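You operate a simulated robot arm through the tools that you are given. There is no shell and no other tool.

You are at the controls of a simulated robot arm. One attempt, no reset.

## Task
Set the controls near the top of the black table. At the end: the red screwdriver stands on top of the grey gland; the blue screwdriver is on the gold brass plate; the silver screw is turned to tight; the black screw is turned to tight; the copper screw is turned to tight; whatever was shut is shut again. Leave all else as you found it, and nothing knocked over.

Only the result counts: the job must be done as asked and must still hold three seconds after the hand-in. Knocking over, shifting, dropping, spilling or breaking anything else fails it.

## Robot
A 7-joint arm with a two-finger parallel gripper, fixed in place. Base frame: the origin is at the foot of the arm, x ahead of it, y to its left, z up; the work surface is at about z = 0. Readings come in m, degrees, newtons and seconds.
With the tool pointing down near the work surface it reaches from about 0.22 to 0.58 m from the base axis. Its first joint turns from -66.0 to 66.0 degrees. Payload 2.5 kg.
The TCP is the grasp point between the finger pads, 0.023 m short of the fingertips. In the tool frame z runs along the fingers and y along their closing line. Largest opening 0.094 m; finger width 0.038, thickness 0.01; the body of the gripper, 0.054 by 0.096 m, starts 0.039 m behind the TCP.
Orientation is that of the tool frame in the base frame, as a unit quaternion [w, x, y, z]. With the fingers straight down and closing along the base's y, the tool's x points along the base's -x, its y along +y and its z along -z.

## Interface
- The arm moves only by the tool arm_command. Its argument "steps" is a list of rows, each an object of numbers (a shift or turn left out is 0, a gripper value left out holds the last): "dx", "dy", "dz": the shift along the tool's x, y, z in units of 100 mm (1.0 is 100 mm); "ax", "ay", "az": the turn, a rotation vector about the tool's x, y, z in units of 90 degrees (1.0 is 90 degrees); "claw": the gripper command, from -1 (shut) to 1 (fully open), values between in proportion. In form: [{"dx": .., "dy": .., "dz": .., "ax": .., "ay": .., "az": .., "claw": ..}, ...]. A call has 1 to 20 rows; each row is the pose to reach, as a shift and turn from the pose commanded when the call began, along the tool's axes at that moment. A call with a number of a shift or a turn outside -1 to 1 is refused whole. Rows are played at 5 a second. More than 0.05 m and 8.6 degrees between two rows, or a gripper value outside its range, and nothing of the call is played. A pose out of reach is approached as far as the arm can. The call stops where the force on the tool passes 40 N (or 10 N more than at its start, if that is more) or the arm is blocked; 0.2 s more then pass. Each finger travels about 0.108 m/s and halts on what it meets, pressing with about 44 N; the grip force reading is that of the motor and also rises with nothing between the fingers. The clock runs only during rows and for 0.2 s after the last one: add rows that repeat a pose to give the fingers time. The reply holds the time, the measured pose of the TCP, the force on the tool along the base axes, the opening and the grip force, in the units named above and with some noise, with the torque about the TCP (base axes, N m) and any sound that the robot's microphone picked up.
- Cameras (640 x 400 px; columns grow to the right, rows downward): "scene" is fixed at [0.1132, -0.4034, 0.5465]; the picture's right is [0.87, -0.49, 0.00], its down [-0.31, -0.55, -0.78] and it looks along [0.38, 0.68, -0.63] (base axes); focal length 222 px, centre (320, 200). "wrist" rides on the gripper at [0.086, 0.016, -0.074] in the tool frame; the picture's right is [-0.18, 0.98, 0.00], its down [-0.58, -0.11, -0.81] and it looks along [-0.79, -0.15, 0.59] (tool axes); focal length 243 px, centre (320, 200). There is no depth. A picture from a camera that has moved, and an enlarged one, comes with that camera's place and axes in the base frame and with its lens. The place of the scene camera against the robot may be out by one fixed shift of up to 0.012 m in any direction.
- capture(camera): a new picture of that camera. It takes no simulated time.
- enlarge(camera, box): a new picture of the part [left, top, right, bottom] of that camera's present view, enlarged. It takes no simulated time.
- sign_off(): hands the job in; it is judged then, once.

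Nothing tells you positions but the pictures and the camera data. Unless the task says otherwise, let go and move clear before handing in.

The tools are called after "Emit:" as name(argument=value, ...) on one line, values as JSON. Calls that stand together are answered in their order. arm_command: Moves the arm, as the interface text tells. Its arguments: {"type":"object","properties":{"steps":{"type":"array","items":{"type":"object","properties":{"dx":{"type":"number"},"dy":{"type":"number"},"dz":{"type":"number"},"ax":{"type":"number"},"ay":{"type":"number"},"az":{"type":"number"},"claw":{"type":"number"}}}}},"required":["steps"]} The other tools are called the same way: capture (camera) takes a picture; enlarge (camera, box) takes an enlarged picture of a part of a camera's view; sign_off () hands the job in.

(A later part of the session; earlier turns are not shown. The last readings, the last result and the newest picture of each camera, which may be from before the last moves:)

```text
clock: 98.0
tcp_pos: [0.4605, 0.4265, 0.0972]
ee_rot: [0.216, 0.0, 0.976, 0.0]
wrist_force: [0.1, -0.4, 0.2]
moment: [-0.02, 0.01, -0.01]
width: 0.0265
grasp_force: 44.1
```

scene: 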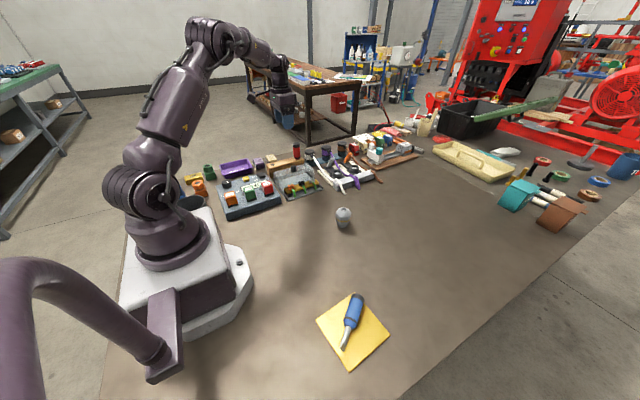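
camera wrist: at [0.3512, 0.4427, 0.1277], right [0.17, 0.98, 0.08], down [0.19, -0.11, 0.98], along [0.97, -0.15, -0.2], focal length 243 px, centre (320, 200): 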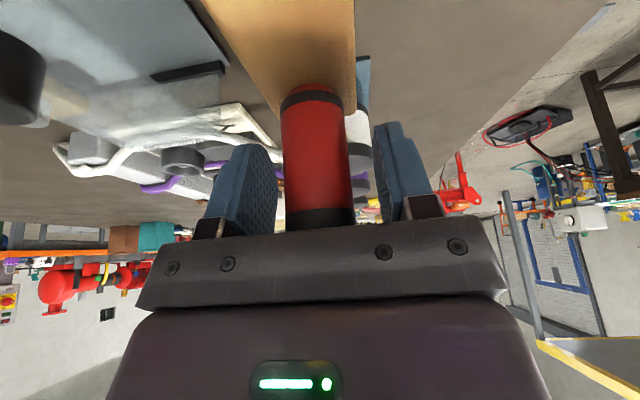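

Gripped at 26.5 mm with no side force. Lifting straight up.

Emit:
arm_command(steps=[{"dx": -0.042, "dz": -0.091, "claw": -0.6}, {"dx": -0.127, "dz": -0.272, "claw": -0.6}, {"dx": -0.212, "dz": -0.453, "claw": -0.6}, {"dx": -0.317, "dz": -0.68, "claw": -0.6}, {"dx": -0.423, "dz": -0.906, "claw": -0.6}, {"dx": -0.423, "dz": -0.906, "claw": -0.6}])

Emit:
capture(camera="wrist")

Emit:
enlarge(camera="scene", box=[250, 80, 350, 180])

```text
clock: 99.4
tcp_pos: [0.4605, 0.4247, 0.1998]
ee_rot: [0.216, 0.0, 0.976, 0.002]
wrist_force: [0.9, 0.0, -1.7]
moment: [-0.02, -0.01, -0.04]
width: 0.0265
grasp_force: 43.4
```

```text
taken
camera wrist: at [0.3512, 0.442, 0.2305], right [0.17, 0.98, 0.08], down [0.19, -0.11, 0.98], along [0.97, -0.15, -0.2], focal length 243 px, centre (320, 200)
```

wrist: 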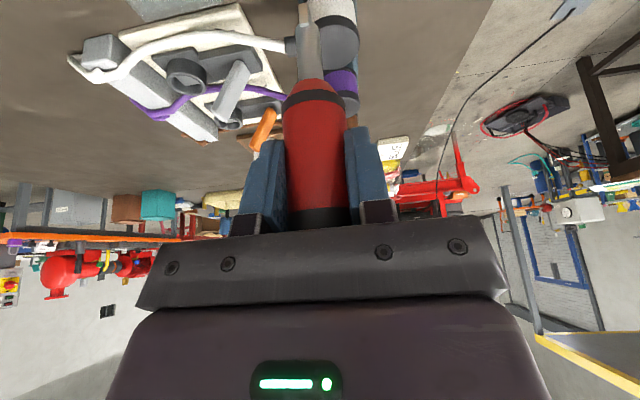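

```text
4.00 times, centred on (300, 130) of scene
camera zoom: at [0.1132, -0.4034, 0.5465], right [0.87, -0.49, 0.0], down [-0.31, -0.55, -0.78], along [0.38, 0.68, -0.63], focal length 890 px, centre (400, 480)
```

zoom: 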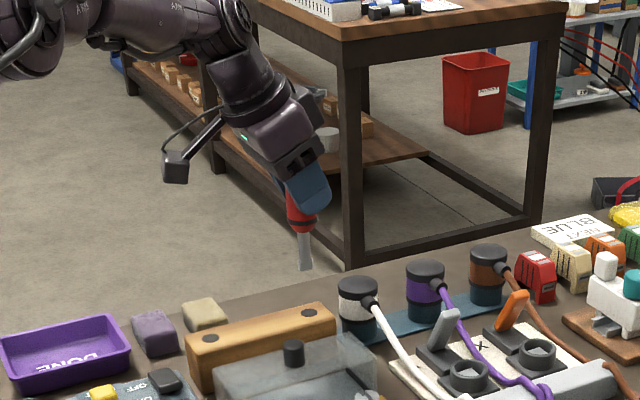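

The red driver is out and vertical. I will carry it over toward the gland, raised a little more.

Emit:
arm_command(steps=[{"dx": -0.1, "dy": -0.1, "dz": -0.22, "claw": -0.6}, {"dx": -0.21, "dy": -0.35, "dz": -0.453, "claw": -0.6}, {"dx": -0.21, "dy": -0.7, "dz": -0.453, "claw": -0.6}, {"dx": -0.21, "dy": -1.0, "dz": -0.453, "claw": -0.6}, {"dx": -0.21, "dy": -1.0, "dz": -0.453, "claw": -0.6}])

Emit:
arm_command(steps=[{"dy": -0.33, "claw": -0.6}, {"dy": -0.66, "claw": -0.6}, {"dy": -1.0, "claw": -0.6}, {"dy": -1.0, "claw": -0.6}])

Emit:
arm_command(steps=[{"dx": 0.1, "dy": -0.33, "dz": -0.05, "claw": -0.6}, {"dx": 0.22, "dy": -0.66, "dz": -0.1, "claw": -0.6}, {"dx": 0.22, "dy": -1.0, "dz": -0.1, "claw": -0.6}, {"dx": 0.22, "dy": -1.0, "dz": -0.1, "claw": -0.6}])

Emit:
capture(camera="wrist")

Emit:
capture(camera="scene")

```text
clock: 100.6
tcp_pos: [0.4615, 0.3259, 0.2467]
ee_rot: [0.216, -0.001, 0.976, 0.001]
wrist_force: [0.0, 0.4, -0.3]
moment: [0.01, -0.02, 0.01]
width: 0.0263
grasp_force: 43.5
```

```text
clock: 101.6
tcp_pos: [0.4619, 0.2264, 0.2449]
ee_rot: [0.216, 0.0, 0.976, 0.001]
wrist_force: [-1.2, 0.7, -0.1]
moment: [-0.02, 0.01, -0.01]
width: 0.0262
grasp_force: 43.6
```

```text
clock: 102.6
tcp_pos: [0.4347, 0.1241, 0.2461]
ee_rot: [0.216, 0.0, 0.976, 0.0]
wrist_force: [-0.3, -0.1, -1.3]
moment: [0.0, 0.04, 0.02]
width: 0.0264
grasp_force: 43.9
```

```text
taken
camera wrist: at [0.3256, 0.1402, 0.2779], right [0.17, 0.98, 0.08], down [0.19, -0.11, 0.98], along [0.97, -0.15, -0.2], focal length 243 px, centre (320, 200)
```

wrist: 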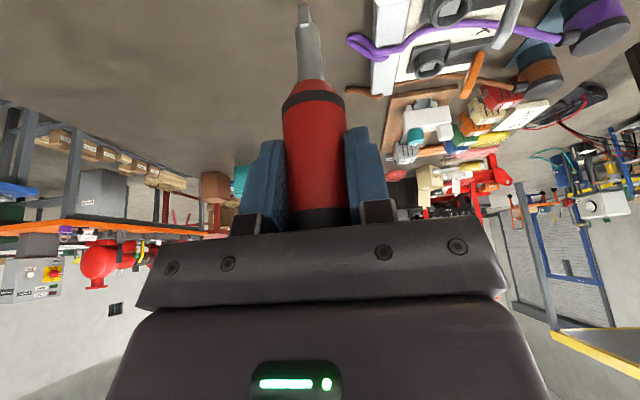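

```text
taken
```

scene: 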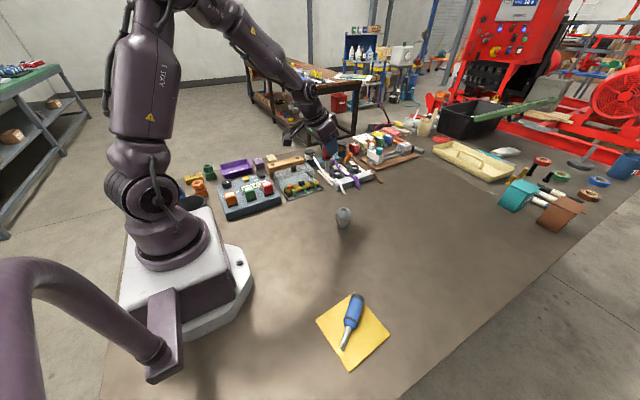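

The red driver hangs vertical. I will enlarge the wrist view at the driver's tip and the scene view at tip and gland to measure the offsets.

Emit:
enlarge(camera="wrist", box=[270, 0, 370, 110])

Emit:
enlarge(camera="scene", box=[300, 120, 370, 170])

Emit:
enlarge(camera="scene", box=[325, 200, 360, 235])

```text
3.64 times, centred on (320, 55) of wrist
camera zoom: at [0.3256, 0.1402, 0.2779], right [0.17, 0.98, 0.08], down [0.19, -0.11, 0.98], along [0.97, -0.15, -0.2], focal length 882 px, centre (320, 727)
```

zoom: 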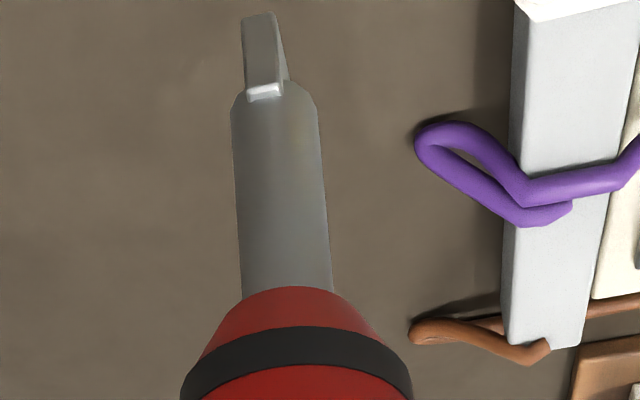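

```text
8.00 times, centred on (335, 145) of scene
camera zoom: at [0.1132, -0.4035, 0.5465], right [0.87, -0.49, 0.0], down [-0.31, -0.55, -0.78], along [0.38, 0.68, -0.63], focal length 1779 px, centre (200, 640)
```

zoom: 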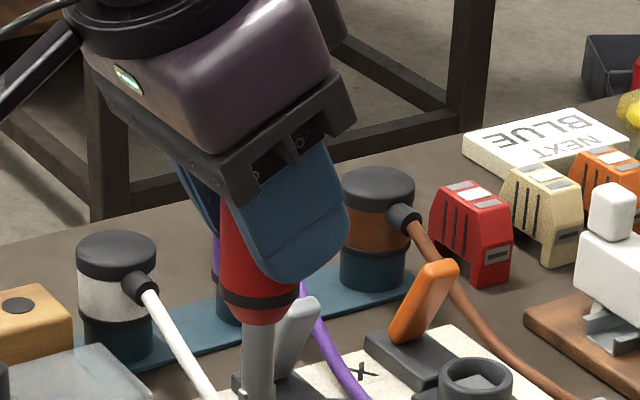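

```text
11.43 times, centred on (342, 218) of scene
camera zoom: at [0.1132, -0.4035, 0.5465], right [0.87, -0.49, 0.0], down [-0.31, -0.55, -0.78], along [0.38, 0.68, -0.63], focal length 2541 px, centre (63, 0)
```

zoom: 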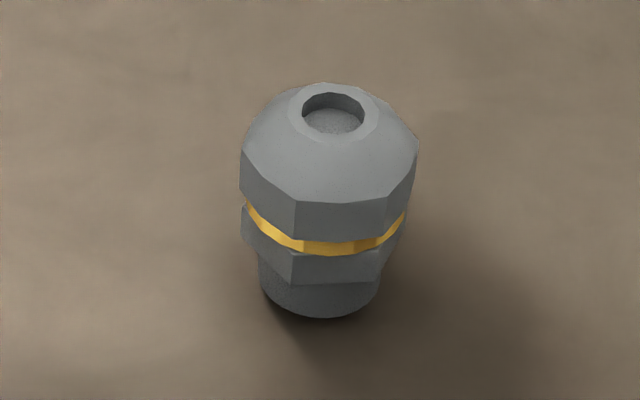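

The driver hangs vertical to within a fraction of a degree, tip about 103 mm below the grasp point; the blade is thin along y (the closing direction). I will move above the gland, with the tip about 20 mm over its rim.

Emit:
arm_command(steps=[{"dy": -0.33, "claw": -0.6}, {"dy": -0.66, "claw": -0.6}, {"dy": -1.0, "claw": -0.6}, {"dx": 0.1, "dy": -1.0, "dz": 0.22, "claw": -0.6}, {"dx": 0.2115, "dy": -1.0, "dz": 0.453, "claw": -0.6}, {"dx": 0.2115, "dy": -1.0, "dz": 0.453, "claw": -0.6}])

Emit:
enlarge(camera="scene", box=[310, 160, 375, 235])

Emit:
capture(camera="wrist")

```text
clock: 104.0
tcp_pos: [0.436, 0.0252, 0.1974]
ee_rot: [0.216, 0.0, 0.976, 0.001]
wrist_force: [-0.2, 0.3, -0.1]
moment: [0.0, -0.02, 0.0]
width: 0.0262
grasp_force: 43.9
```

```text
5.33 times, centred on (342, 198) of scene
camera zoom: at [0.1132, -0.4034, 0.5465], right [0.87, -0.49, 0.0], down [-0.31, -0.55, -0.78], along [0.38, 0.68, -0.63], focal length 1186 px, centre (200, 213)
```

zoom: 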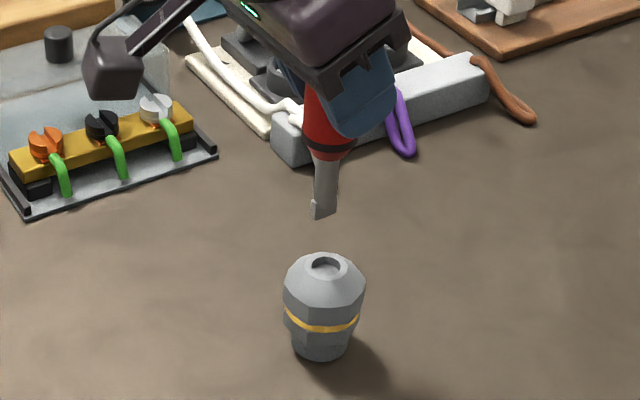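

```text
taken
camera wrist: at [0.3261, 0.0419, 0.2281], right [0.17, 0.98, 0.08], down [0.19, -0.11, 0.98], along [0.97, -0.15, -0.2], focal length 243 px, centre (320, 200)
```

wrist: 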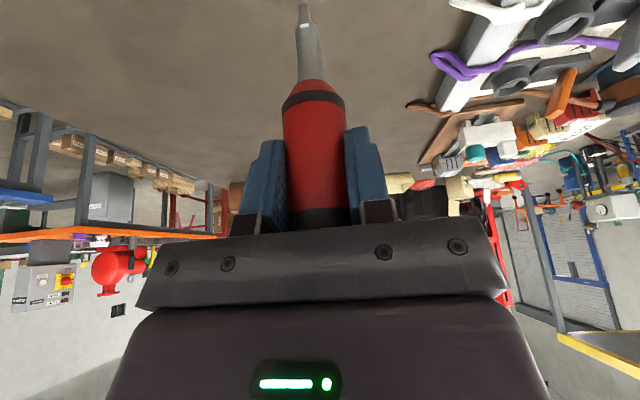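

The tip is roughly above the gland; I need finer measurements of tip against recess, so I take strong enlargements of both.

Emit:
enlarge(camera="scene", box=[328, 185, 358, 222])

Emit:
enlarge(camera="wrist", box=[285, 0, 345, 45])

```text
10.81 times, centred on (343, 204) of scene
camera zoom: at [0.1132, -0.4034, 0.5465], right [0.87, -0.49, 0.0], down [-0.31, -0.55, -0.78], along [0.38, 0.68, -0.63], focal length 2404 px, centre (71, 162)
```

zoom: 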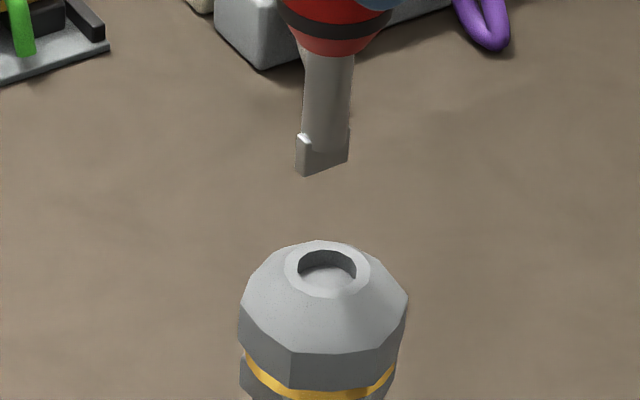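

```text
8.89 times, centred on (315, 22) of wrist
camera zoom: at [0.3261, 0.0419, 0.2281], right [0.17, 0.98, 0.08], down [0.19, -0.11, 0.98], along [0.97, -0.15, -0.2], focal length 2157 px, centre (364, 1778)
```

zoom: 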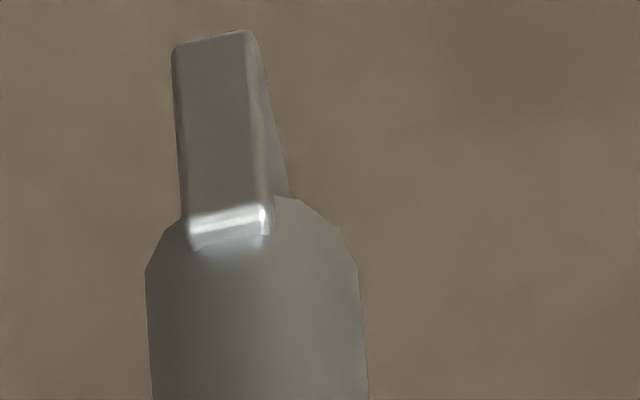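

The blade tip is about 14 x 5 mm and should fit the 17 mm recess. I will shift about 6 mm toward -y and lower to roughly 8 mm above the rim, then compare again.

Emit:
arm_command(steps=[{"dy": -0.055, "claw": -0.6}, {"dx": 0.05, "dy": -0.055, "dz": 0.11, "claw": -0.6}, {"dx": 0.1, "dy": -0.055, "dz": 0.215, "claw": -0.6}, {"dx": 0.1, "dy": -0.055, "dz": 0.215, "claw": -0.6}])

Emit:
enlarge(camera="scene", box=[328, 190, 358, 224])

```text
clock: 105.0
tcp_pos: [0.4377, 0.0189, 0.1724]
ee_rot: [0.216, 0.0, 0.976, 0.0]
wrist_force: [0.1, 0.4, -1.9]
moment: [0.03, 0.01, -0.01]
width: 0.0264
grasp_force: 44.1
```

```text
11.76 times, centred on (343, 207) of scene
camera zoom: at [0.1132, -0.4034, 0.5465], right [0.87, -0.49, 0.0], down [-0.31, -0.55, -0.78], along [0.38, 0.68, -0.63], focal length 2616 px, centre (49, 118)
```

zoom: 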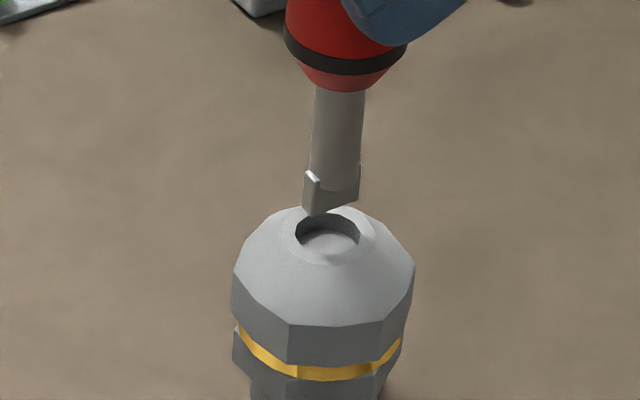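

Nearly above the recess. I will nudge about 1-2 mm and lower 5 mm more, then look again.

Emit:
arm_command(steps=[{"dx": 0.009, "dy": -0.015, "dz": -0.004, "claw": -0.6}, {"dx": 0.03, "dy": -0.015, "dz": 0.041, "claw": -0.6}, {"dx": 0.03, "dy": -0.015, "dz": 0.041, "claw": -0.6}])

Emit:
enlarge(camera="scene", box=[333, 195, 353, 220])

```text
clock: 105.8
tcp_pos: [0.4357, 0.0188, 0.1675]
ee_rot: [0.216, 0.001, 0.976, 0.001]
wrist_force: [0.2, 0.7, -1.5]
moment: [0.02, -0.02, 0.02]
width: 0.0263
grasp_force: 44.0
```

```text
16.00 times, centred on (343, 208) of scene
camera zoom: at [0.1132, -0.4034, 0.5465], right [0.87, -0.49, 0.0], down [-0.31, -0.55, -0.78], along [0.38, 0.68, -0.63], focal length 3558 px, centre (-48, 80)
```

zoom: 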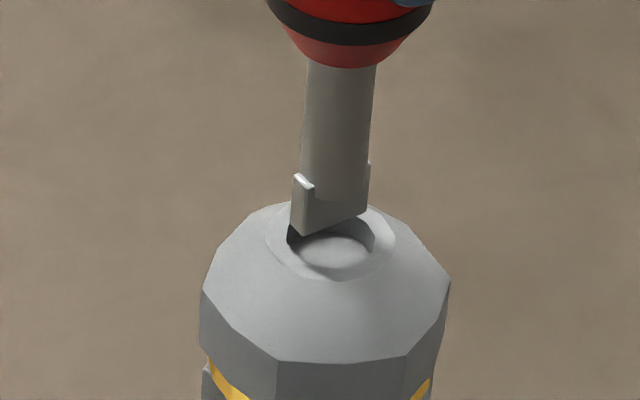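

The offset is now about 2 mm toward -y. I will correct it and lower 4 mm to rim level, watching force.

Emit:
arm_command(steps=[{"dx": 0.004, "dy": -0.017, "dz": -0.002, "claw": -0.6}, {"dx": 0.013, "dy": -0.017, "dz": 0.016, "claw": -0.6}, {"dx": 0.021, "dy": -0.017, "dz": 0.034, "claw": -0.6}, {"dx": 0.021, "dy": -0.017, "dz": 0.034, "claw": -0.6}])

Emit:
enlarge(camera="scene", box=[333, 195, 353, 220])

```text
clock: 106.8
tcp_pos: [0.4356, 0.0172, 0.1639]
ee_rot: [0.215, 0.0, 0.977, 0.001]
wrist_force: [-1.0, -0.7, -0.6]
moment: [0.01, 0.02, 0.0]
width: 0.0265
grasp_force: 44.1
```

```text
16.00 times, centred on (343, 208) of scene
camera zoom: at [0.1132, -0.4034, 0.5465], right [0.87, -0.49, 0.0], down [-0.31, -0.55, -0.78], along [0.38, 0.68, -0.63], focal length 3558 px, centre (-48, 80)
```

zoom: 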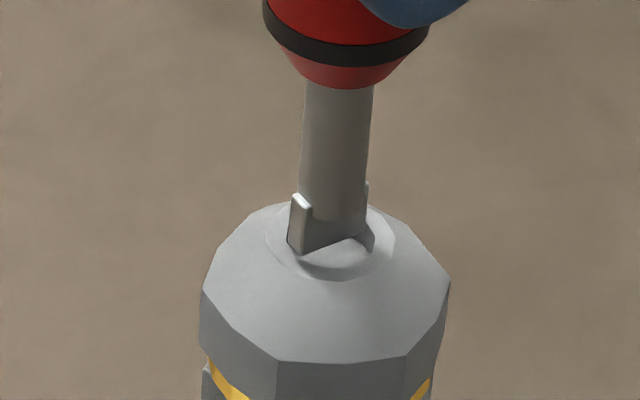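

Blade and recess are now aligned to about 1 mm. I will lower in 2 mm steps into the recess, watching for contact.

Emit:
arm_command(steps=[{"dx": -0.003, "dy": -0.008, "dz": 0.002, "claw": -0.6}, {"dx": 0.005, "dy": -0.008, "dz": 0.02, "claw": -0.6}, {"dx": 0.014, "dy": -0.008, "dz": 0.038, "claw": -0.6}, {"dx": 0.014, "dy": -0.008, "dz": 0.038, "claw": -0.6}])

Emit:
enlarge(camera="scene", box=[333, 195, 353, 220])

```text
clock: 107.8
tcp_pos: [0.4373, 0.0176, 0.1607]
ee_rot: [0.217, 0.0, 0.976, 0.001]
wrist_force: [-2.7, -2.1, 13.1]
moment: [-0.09, 0.35, 0.0]
width: 0.0262
grasp_force: 44.5
```

```text
16.00 times, centred on (343, 208) of scene
camera zoom: at [0.1132, -0.4034, 0.5465], right [0.87, -0.49, 0.0], down [-0.31, -0.55, -0.78], along [0.38, 0.68, -0.63], focal length 3558 px, centre (-48, 80)
```

zoom: 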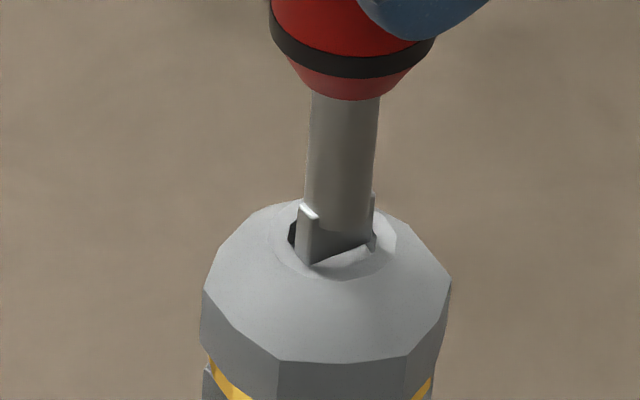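

There is contact (13 N) and the image suggests the blade's +x end meets the rim. I will raise 3 mm, shift 1.2 mm toward -x, and come down again.

Emit:
arm_command(steps=[{"dx": -0.013, "dz": -0.027, "claw": -0.6}, {"dx": -0.002, "dz": -0.032, "claw": -0.6}, {"dx": -0.002, "dz": -0.032, "claw": -0.6}])

Emit:
enlarge(camera="scene", box=[335, 198, 351, 218])

```text
clock: 108.6
tcp_pos: [0.432, 0.0175, 0.1625]
ee_rot: [0.215, 0.0, 0.977, 0.001]
wrist_force: [0.0, -0.2, -0.1]
moment: [-0.01, 0.03, -0.01]
width: 0.0266
grasp_force: 44.2
```

```text
16.00 times, centred on (343, 208) of scene
camera zoom: at [0.1132, -0.4034, 0.5465], right [0.87, -0.49, 0.0], down [-0.31, -0.55, -0.78], along [0.38, 0.68, -0.63], focal length 3558 px, centre (-48, 72)
```

zoom: 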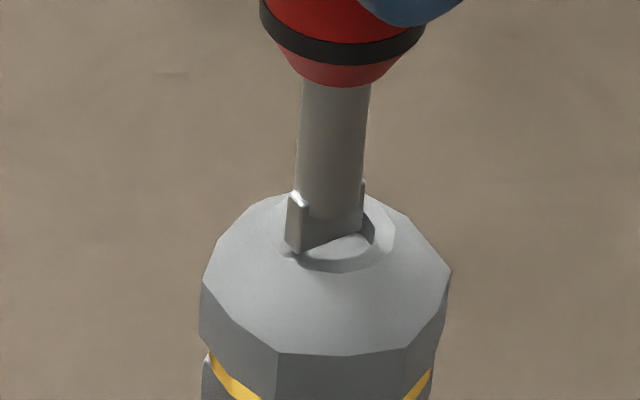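

Reconsidering: the readings fit a slightly shorter driver (tip about 92 mm below the grasp point), so the blade's front corner sat on the rim. The recess centre should be about 3.5 mm in +x and 3 mm in +y from here; I will shift and look again before lowering.

Emit:
arm_command(steps=[{"dx": -0.015, "dy": 0.014, "dz": 0.007, "claw": -0.6}, {"dx": -0.032, "dy": 0.028, "dz": 0.015, "claw": -0.6}, {"dx": -0.032, "dy": 0.028, "dz": 0.015, "claw": -0.6}])

Emit:
enlarge(camera="scene", box=[335, 198, 351, 218])

```text
clock: 109.4
tcp_pos: [0.4384, 0.0197, 0.1621]
ee_rot: [0.216, 0.0, 0.976, 0.001]
wrist_force: [0.1, -0.6, -2.0]
moment: [-0.01, -0.01, 0.0]
width: 0.0262
grasp_force: 43.6
```

```text
16.00 times, centred on (343, 208) of scene
camera zoom: at [0.1132, -0.4034, 0.5465], right [0.87, -0.49, 0.0], down [-0.31, -0.55, -0.78], along [0.38, 0.68, -0.63], focal length 3558 px, centre (-48, 72)
```

zoom: 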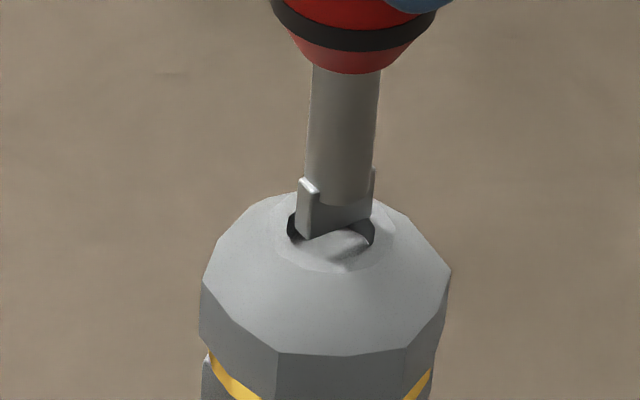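

Now the blade sits centrally over the recess. I will lower 5 mm in small steps and check the force.

Emit:
arm_command(steps=[{"dx": 0.013, "dz": 0.016, "claw": -0.6}, {"dx": 0.021, "dz": 0.034, "claw": -0.6}, {"dx": 0.026, "dz": 0.043, "claw": -0.6}, {"dx": 0.026, "dz": 0.043, "claw": -0.6}])

Emit:
enlarge(camera="scene", box=[335, 198, 351, 218])

```text
clock: 110.4
tcp_pos: [0.4396, 0.0195, 0.1595]
ee_rot: [0.22, 0.001, 0.976, 0.0]
wrist_force: [-1.4, 0.6, 29.6]
moment: [0.07, 0.17, 0.03]
width: 0.0265
grasp_force: 44.1
```

```text
16.00 times, centred on (343, 208) of scene
camera zoom: at [0.1131, -0.4034, 0.5465], right [0.87, -0.49, 0.0], down [-0.31, -0.55, -0.78], along [0.38, 0.68, -0.63], focal length 3558 px, centre (-48, 72)
```

zoom: 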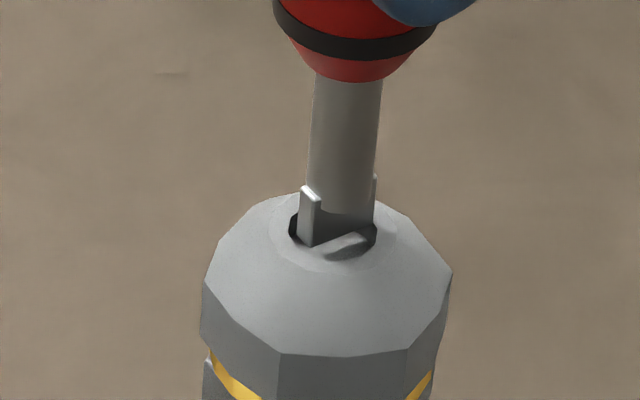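

The moment readings show the force acting centrally, so the gland's top evidently bears the blade flush at rim level. I will relieve most of the pressing force and check verticality before a careful partial release.

Emit:
arm_command(steps=[{"dx": -0.005, "dz": -0.011, "claw": -0.6}, {"dx": -0.005, "dz": -0.011, "claw": -0.6}])

Emit:
enlarge(camera="scene", box=[325, 170, 361, 225])

Emit:
enlarge(camera="wrist", box=[260, 0, 380, 120])

```text
clock: 111.0
tcp_pos: [0.4383, 0.0205, 0.1598]
ee_rot: [0.218, 0.0, 0.976, 0.001]
wrist_force: [5.1, 0.5, 18.4]
moment: [0.09, -0.52, 0.02]
width: 0.0263
grasp_force: 44.0
```

```text
7.27 times, centred on (343, 198) of scene
camera zoom: at [0.1132, -0.4034, 0.5465], right [0.87, -0.49, 0.0], down [-0.31, -0.55, -0.78], along [0.38, 0.68, -0.63], focal length 1617 px, centre (153, 218)
```

zoom: 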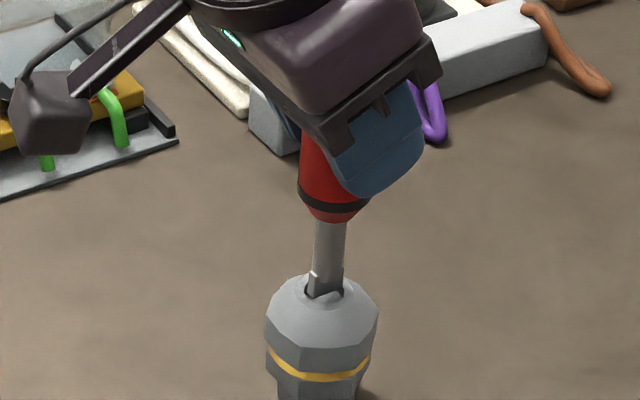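

```text
3.33 times, centred on (320, 60) of wrist
camera zoom: at [0.3284, 0.0368, 0.1903], right [0.17, 0.98, 0.08], down [0.18, -0.11, 0.98], along [0.97, -0.15, -0.2], focal length 809 px, centre (320, 667)
```

zoom: 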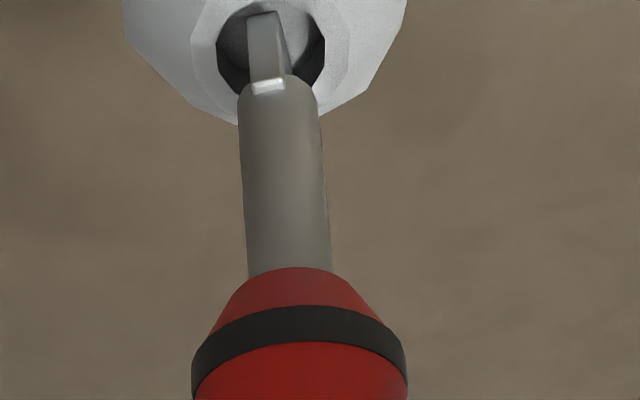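

The blade stands in the mouth of the recess, centred. I will relieve the remaining press a bit more.

Emit:
arm_command(steps=[{"dx": -0.004, "dz": -0.007, "claw": -0.6}, {"dx": -0.004, "dz": -0.007, "claw": -0.6}])

```text
clock: 111.6
tcp_pos: [0.4382, 0.0195, 0.1597]
ee_rot: [0.216, 0.0, 0.976, 0.001]
wrist_force: [3.3, 0.5, 12.6]
moment: [0.01, -0.38, -0.03]
width: 0.0263
grasp_force: 43.9
```

Emit:
arm_command(steps=[{"dx": -0.003, "dz": -0.007, "claw": -0.6}, {"dx": -0.003, "dz": -0.007, "claw": -0.6}])

Emit:
enlarge(camera="scene", box=[330, 175, 356, 222])

```text
clock: 112.2
tcp_pos: [0.4377, 0.0193, 0.1588]
ee_rot: [0.215, 0.0, 0.977, 0.001]
wrist_force: [2.0, 0.7, 5.1]
moment: [-0.01, -0.15, -0.03]
width: 0.0264
grasp_force: 44.6
```

```text
8.51 times, centred on (343, 198) of scene
camera zoom: at [0.1132, -0.4034, 0.5465], right [0.87, -0.49, 0.0], down [-0.31, -0.55, -0.78], along [0.38, 0.68, -0.63], focal length 1893 px, centre (124, 213)
```

zoom: 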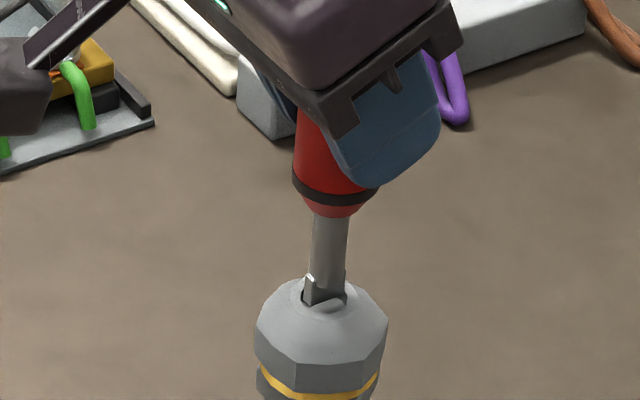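

Contact is now light (about 6 N). I will measure the shaft's lean with a high enlargement.

Emit:
enlarge(camera="scene", box=[334, 190, 352, 214])

Emit:
enlarge(camera="wrist", box=[280, 0, 350, 100])

```text
16.00 times, centred on (343, 202) of scene
camera zoom: at [0.1132, -0.4034, 0.5465], right [0.87, -0.49, 0.0], down [-0.31, -0.55, -0.78], along [0.38, 0.68, -0.63], focal length 3558 px, centre (-48, 168)
```

zoom: 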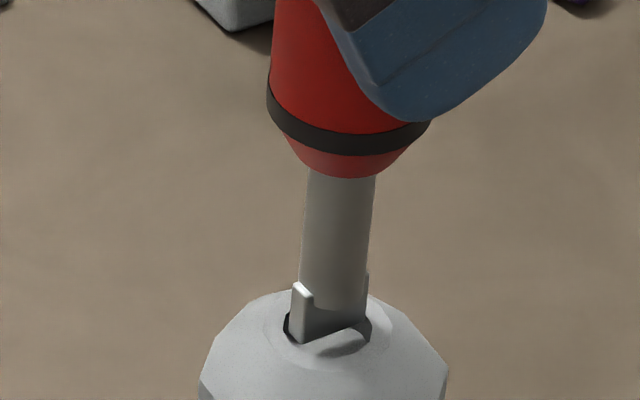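

```text
4.00 times, centred on (315, 50) of wrist
camera zoom: at [0.3282, 0.037, 0.1913], right [0.17, 0.98, 0.08], down [0.19, -0.11, 0.98], along [0.97, -0.15, -0.21], focal length 970 px, centre (340, 800)
```

zoom: 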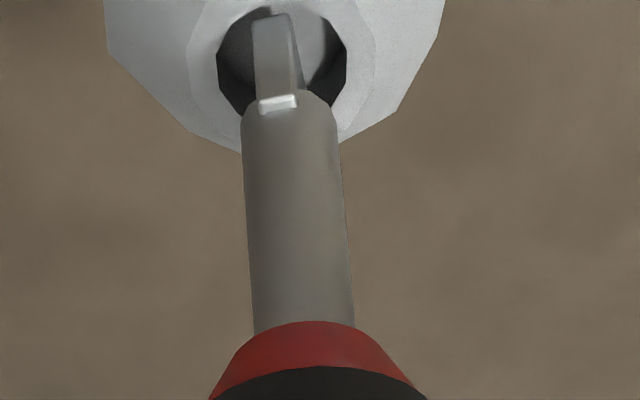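

The driver is vertical to within about a degree. I will now open the fingers only by about 1 mm per side, keeping them as a guard, and watch whether the driver stands.

Emit:
arm_command(steps=[{"claw": -0.44}, {"claw": -0.43}, {"claw": -0.42}, {"claw": -0.41}, {"claw": -0.4}, {"claw": -0.39}, {"claw": -0.39}, {"claw": -0.39}])

Emit:
enlarge(camera="scene", box=[334, 190, 352, 214])

Emit:
enlarge(camera="wrist", box=[250, 0, 390, 240])

```text
clock: 114.0
tcp_pos: [0.4386, 0.02, 0.1604]
ee_rot: [0.215, 0.0, 0.977, 0.001]
wrist_force: [-0.6, 0.7, -0.3]
moment: [0.0, -0.04, 0.0]
width: 0.0287
grasp_force: 0.2
```

```text
16.00 times, centred on (343, 202) of scene
camera zoom: at [0.1132, -0.4034, 0.5465], right [0.87, -0.49, 0.0], down [-0.31, -0.55, -0.78], along [0.38, 0.68, -0.63], focal length 3558 px, centre (-48, 168)
```

zoom: 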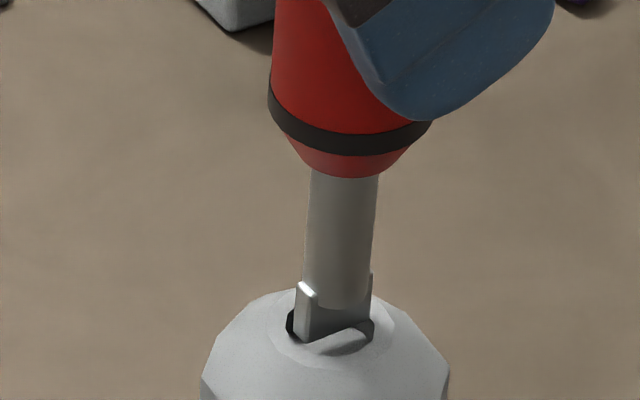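

```text
1.67 times, centred on (320, 120) of wrist
camera zoom: at [0.3289, 0.037, 0.1917], right [0.17, 0.98, 0.08], down [0.19, -0.11, 0.98], along [0.97, -0.15, -0.2], focal length 404 px, centre (320, 333)
```

zoom: 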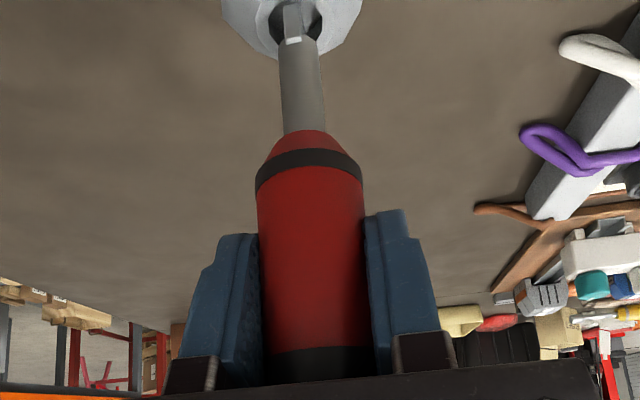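

It appears to be standing between the slightly opened fingers. I will let a second pass and compare, to see if it leans on a finger.

Emit:
arm_command(steps=[{"claw": -0.37}, {"claw": -0.37}, {"claw": -0.37}, {"claw": -0.37}, {"claw": -0.37}])

Emit:
enlarge(camera="scene", box=[334, 190, 352, 214])

Emit:
enlarge(camera="wrist", box=[280, 0, 350, 100])

Emit:
enlarge(camera="wrist", box=[260, 110, 380, 240])

```text
clock: 115.2
tcp_pos: [0.4374, 0.0203, 0.1605]
ee_rot: [0.216, 0.0, 0.976, 0.0]
wrist_force: [-0.1, 0.5, 1.0]
moment: [0.0, 0.01, 0.0]
width: 0.0295
grasp_force: 0.0
```

```text
16.00 times, centred on (343, 202) of scene
camera zoom: at [0.1132, -0.4034, 0.5465], right [0.87, -0.49, 0.0], down [-0.31, -0.55, -0.78], along [0.38, 0.68, -0.63], focal length 3558 px, centre (-48, 168)
```

zoom: 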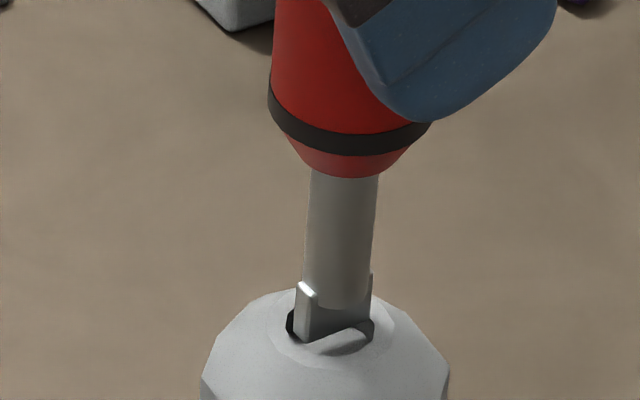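

```text
4.00 times, centred on (315, 50) of wrist
camera zoom: at [0.3289, 0.037, 0.1917], right [0.17, 0.98, 0.08], down [0.19, -0.11, 0.98], along [0.97, -0.15, -0.2], focal length 970 px, centre (340, 800)
```

zoom: 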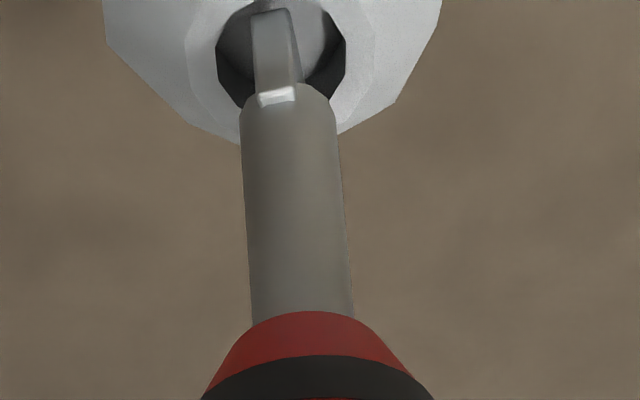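

```text
3.08 times, centred on (320, 175) of wrist
camera zoom: at [0.3289, 0.037, 0.1917], right [0.17, 0.98, 0.08], down [0.19, -0.11, 0.98], along [0.97, -0.15, -0.2], focal length 746 px, centre (320, 277)
```

zoom: 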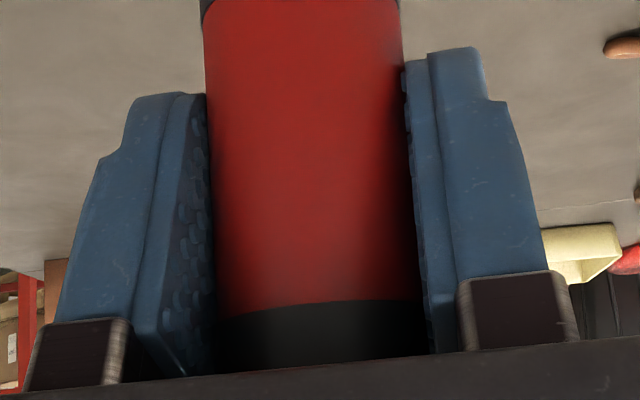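

The driver did not move when the fingers opened further, so it stands by itself. I will open gradually wider and keep watching.

Emit:
arm_command(steps=[{"claw": -0.33}, {"claw": -0.3}, {"claw": -0.27}, {"claw": -0.27}, {"claw": -0.27}, {"claw": -0.27}, {"claw": -0.27}, {"claw": -0.27}])

Emit:
enlarge(camera="scene", box=[334, 190, 352, 214])

Emit:
enlarge(camera="wrist", box=[260, 110, 380, 240])

```text
clock: 117.0
tcp_pos: [0.4378, 0.0204, 0.1619]
ee_rot: [0.215, 0.0, 0.977, 0.0]
wrist_force: [0.0, 1.1, 0.3]
moment: [-0.04, 0.01, 0.0]
width: 0.0343
grasp_force: 0.0
```

```text
16.00 times, centred on (343, 202) of scene
camera zoom: at [0.1132, -0.4034, 0.5465], right [0.87, -0.49, 0.0], down [-0.31, -0.55, -0.78], along [0.38, 0.68, -0.63], focal length 3558 px, centre (-48, 168)
```

zoom: 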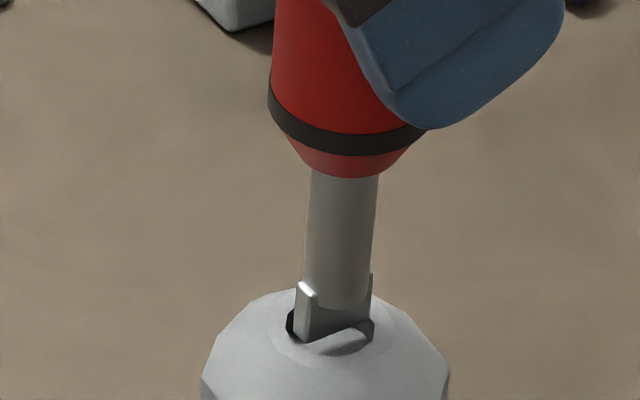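

```text
3.08 times, centred on (320, 175) of wrist
camera zoom: at [0.3289, 0.037, 0.1917], right [0.17, 0.98, 0.08], down [0.19, -0.11, 0.98], along [0.97, -0.15, -0.2], focal length 746 px, centre (320, 277)
```

zoom: 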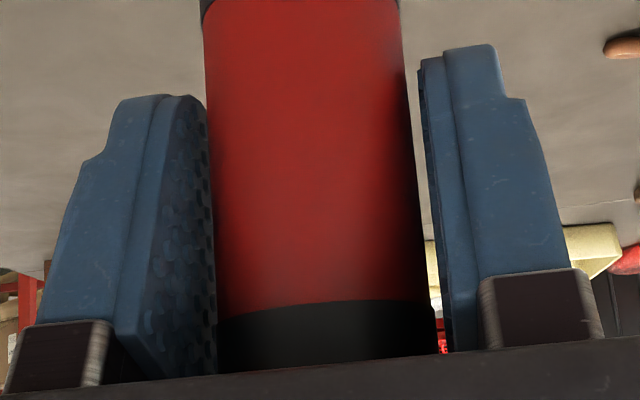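

Rock steady. I will open to about 60 mm and then retreat slowly along the tool axis, away from the driver.

Emit:
arm_command(steps=[{"claw": -0.2}, {"claw": -0.1}, {"claw": 0.0}, {"claw": 0.1}, {"claw": 0.2}, {"claw": 0.3}, {"claw": 0.3}, {"claw": 0.3}])

Emit:
enlarge(camera="scene", box=[325, 170, 361, 225])

Emit:
capture(camera="wrist")

```text
clock: 118.8
tcp_pos: [0.4388, 0.0199, 0.1605]
ee_rot: [0.215, 0.0, 0.977, 0.001]
wrist_force: [-1.2, -0.7, 0.7]
moment: [0.01, -0.02, -0.02]
width: 0.0614
grasp_force: 0.1
```

```text
7.27 times, centred on (343, 198) of scene
camera zoom: at [0.1132, -0.4034, 0.5465], right [0.87, -0.49, 0.0], down [-0.31, -0.55, -0.78], along [0.38, 0.68, -0.63], focal length 1617 px, centre (153, 218)
```

zoom: 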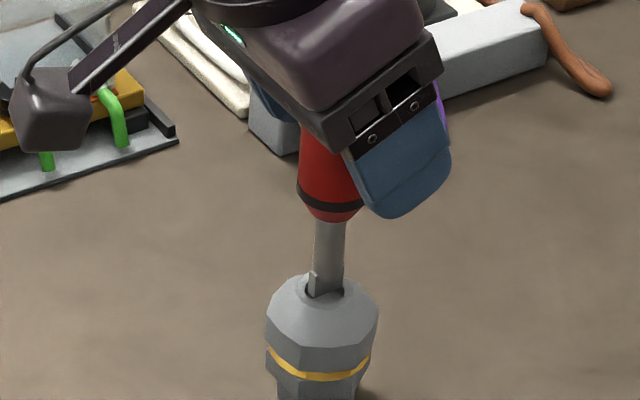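

```text
taken
camera wrist: at [0.3289, 0.037, 0.1917], right [0.17, 0.98, 0.08], down [0.19, -0.11, 0.98], along [0.97, -0.15, -0.2], focal length 243 px, centre (320, 200)
```

wrist: 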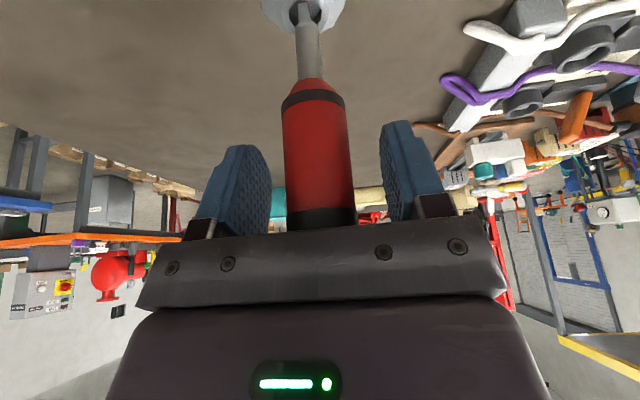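

It stands freely between the open fingers. I will retreat slowly along the tool axis.

Emit:
arm_command(steps=[{"dz": -0.08, "claw": 0.3}, {"dz": -0.18, "claw": 0.3}, {"dz": -0.3, "claw": 0.3}, {"dz": -0.45, "claw": 0.3}, {"dz": -0.6, "claw": 0.3}, {"dz": -0.8, "claw": 0.3}, {"dz": -1.0, "claw": 0.3}, {"dz": -1.0, "claw": 0.3}])

Emit:
enlarge(camera="scene", box=[310, 150, 375, 235])

Emit:
capture(camera="wrist")

```text
clock: 120.6
tcp_pos: [0.3973, 0.021, 0.2487]
ee_rot: [0.216, 0.0, 0.976, 0.0]
wrist_force: [0.5, -0.3, 0.3]
moment: [-0.01, -0.02, -0.02]
width: 0.0611
grasp_force: 0.0
```

```text
4.71 times, centred on (342, 192) of scene
camera zoom: at [0.1132, -0.4034, 0.5465], right [0.87, -0.49, 0.0], down [-0.31, -0.55, -0.78], along [0.38, 0.68, -0.63], focal length 1046 px, centre (214, 235)
```

zoom: 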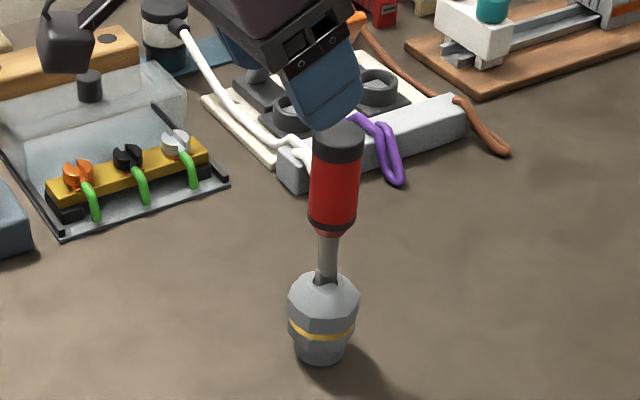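

```text
taken
camera wrist: at [0.287, 0.0379, 0.2803], right [0.17, 0.98, 0.08], down [0.19, -0.11, 0.98], along [0.97, -0.15, -0.2], focal length 243 px, centre (320, 200)
```

wrist: 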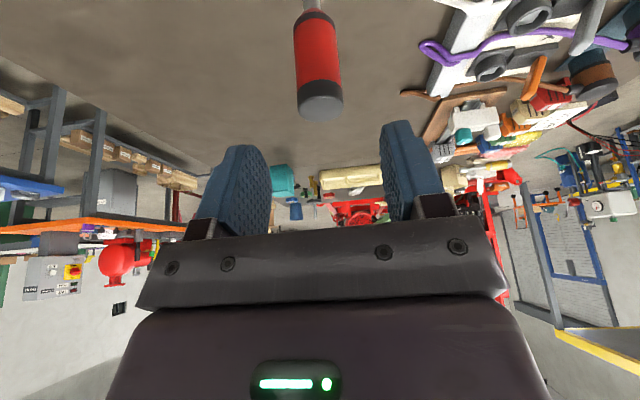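

The red driver stands upright on the gland with the hand clear. I will go up, straighten the hand and re-inspect the screws and everything else.

Emit:
arm_command(steps=[{"dx": -0.14, "dz": -0.3, "claw": 0.3}, {"dx": -0.28, "dz": -0.6, "claw": 0.3}, {"dx": -0.38, "dz": -0.82, "claw": 0.3}, {"dx": -0.38, "dz": -0.82, "claw": 0.3}])

Emit:
arm_command(steps=[{"dx": 0.1, "dy": 0.2, "ay": 0.08}, {"dx": 0.2, "dy": 0.4, "ay": 0.16}, {"dx": 0.3, "dy": 0.6, "ay": 0.24}, {"dx": 0.3, "dy": 0.8, "ay": 0.278}, {"dx": 0.3, "dy": 0.8, "ay": 0.278}])

Emit:
capture(camera="scene")

Emit:
capture(camera="wrist")

```text
clock: 121.6
tcp_pos: [0.3959, 0.0174, 0.3406]
ee_rot: [0.215, -0.001, 0.977, 0.002]
wrist_force: [-0.2, -0.1, 0.6]
moment: [0.0, -0.02, 0.04]
width: 0.0609
grasp_force: 0.2
```

```text
clock: 122.8
tcp_pos: [0.3706, 0.0985, 0.3279]
ee_rot: [-0.002, 0.0, 1.0, 0.001]
wrist_force: [0.3, 0.2, -0.2]
moment: [-0.02, 0.05, -0.05]
width: 0.0611
grasp_force: 0.1
```

```text
taken
```

scene: 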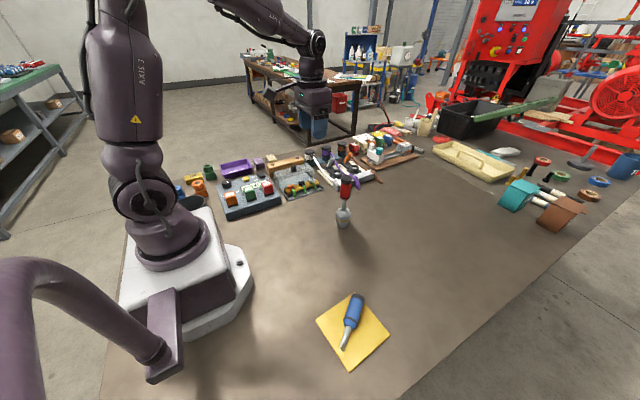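

```text
taken
camera wrist: at [0.2845, 0.1155, 0.4022], right [0.18, 0.98, 0.0], down [0.58, -0.11, 0.8], along [0.79, -0.15, -0.59], focal length 243 px, centre (320, 200)
```

wrist: 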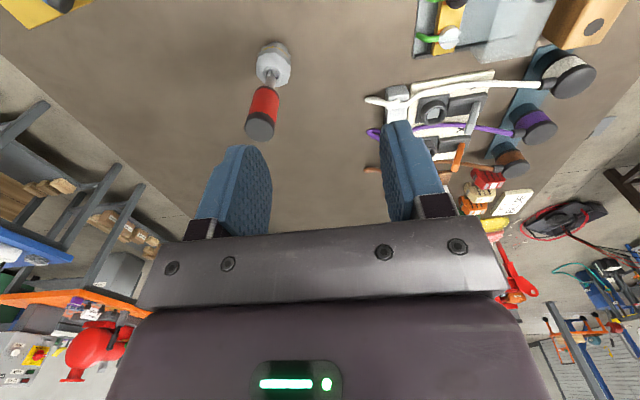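

Both drivers are in place. I will move the camera over the terminal block to verify the three slots closely.

Emit:
arm_command(steps=[{"dx": 0.2, "dy": 0.33}, {"dx": 0.4, "dy": 0.66}, {"dx": 0.6, "dy": 1.0}, {"dx": 0.6, "dy": 1.0}])

Emit:
arm_command(steps=[{"dx": 0.0, "dy": 0.25, "dz": 0.25}, {"dx": 0.0, "dy": 0.5, "dz": 0.5}, {"dx": 0.0, "dy": 0.6, "dz": 0.8}, {"dx": 0.0, "dy": 0.6, "dz": 0.8}])

Emit:
capture(camera="wrist")

Emit:
enlarge(camera="wrist", box=[260, 20, 420, 140])

```text
clock: 123.8
tcp_pos: [0.3058, 0.2007, 0.3277]
ee_rot: [-0.001, -0.001, 1.0, 0.0]
wrist_force: [0.9, 0.4, 0.1]
moment: [-0.01, -0.03, 0.0]
width: 0.0609
grasp_force: 0.1
```

```text
clock: 124.8
tcp_pos: [0.3077, 0.2607, 0.2512]
ee_rot: [0.0, 0.0, 1.0, 0.001]
wrist_force: [0.0, 0.0, -0.3]
moment: [-0.01, 0.01, 0.01]
width: 0.061
grasp_force: 0.1
```

```text
taken
camera wrist: at [0.221, 0.278, 0.3252], right [0.18, 0.98, 0.0], down [0.58, -0.11, 0.81], along [0.79, -0.15, -0.59], focal length 243 px, centre (320, 200)
```

wrist: 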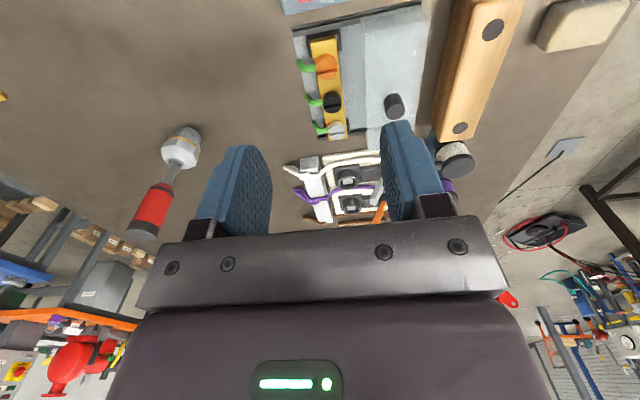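

```text
3.33 times, centred on (340, 80) of wrist
camera zoom: at [0.221, 0.278, 0.3252], right [0.18, 0.98, 0.0], down [0.58, -0.11, 0.81], along [0.79, -0.15, -0.59], focal length 809 px, centre (253, 600)
```

zoom: 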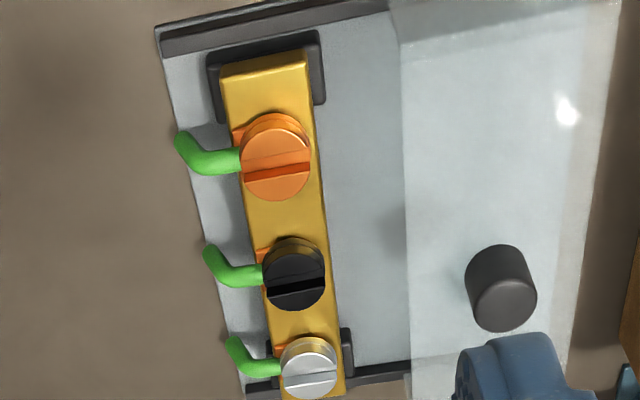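

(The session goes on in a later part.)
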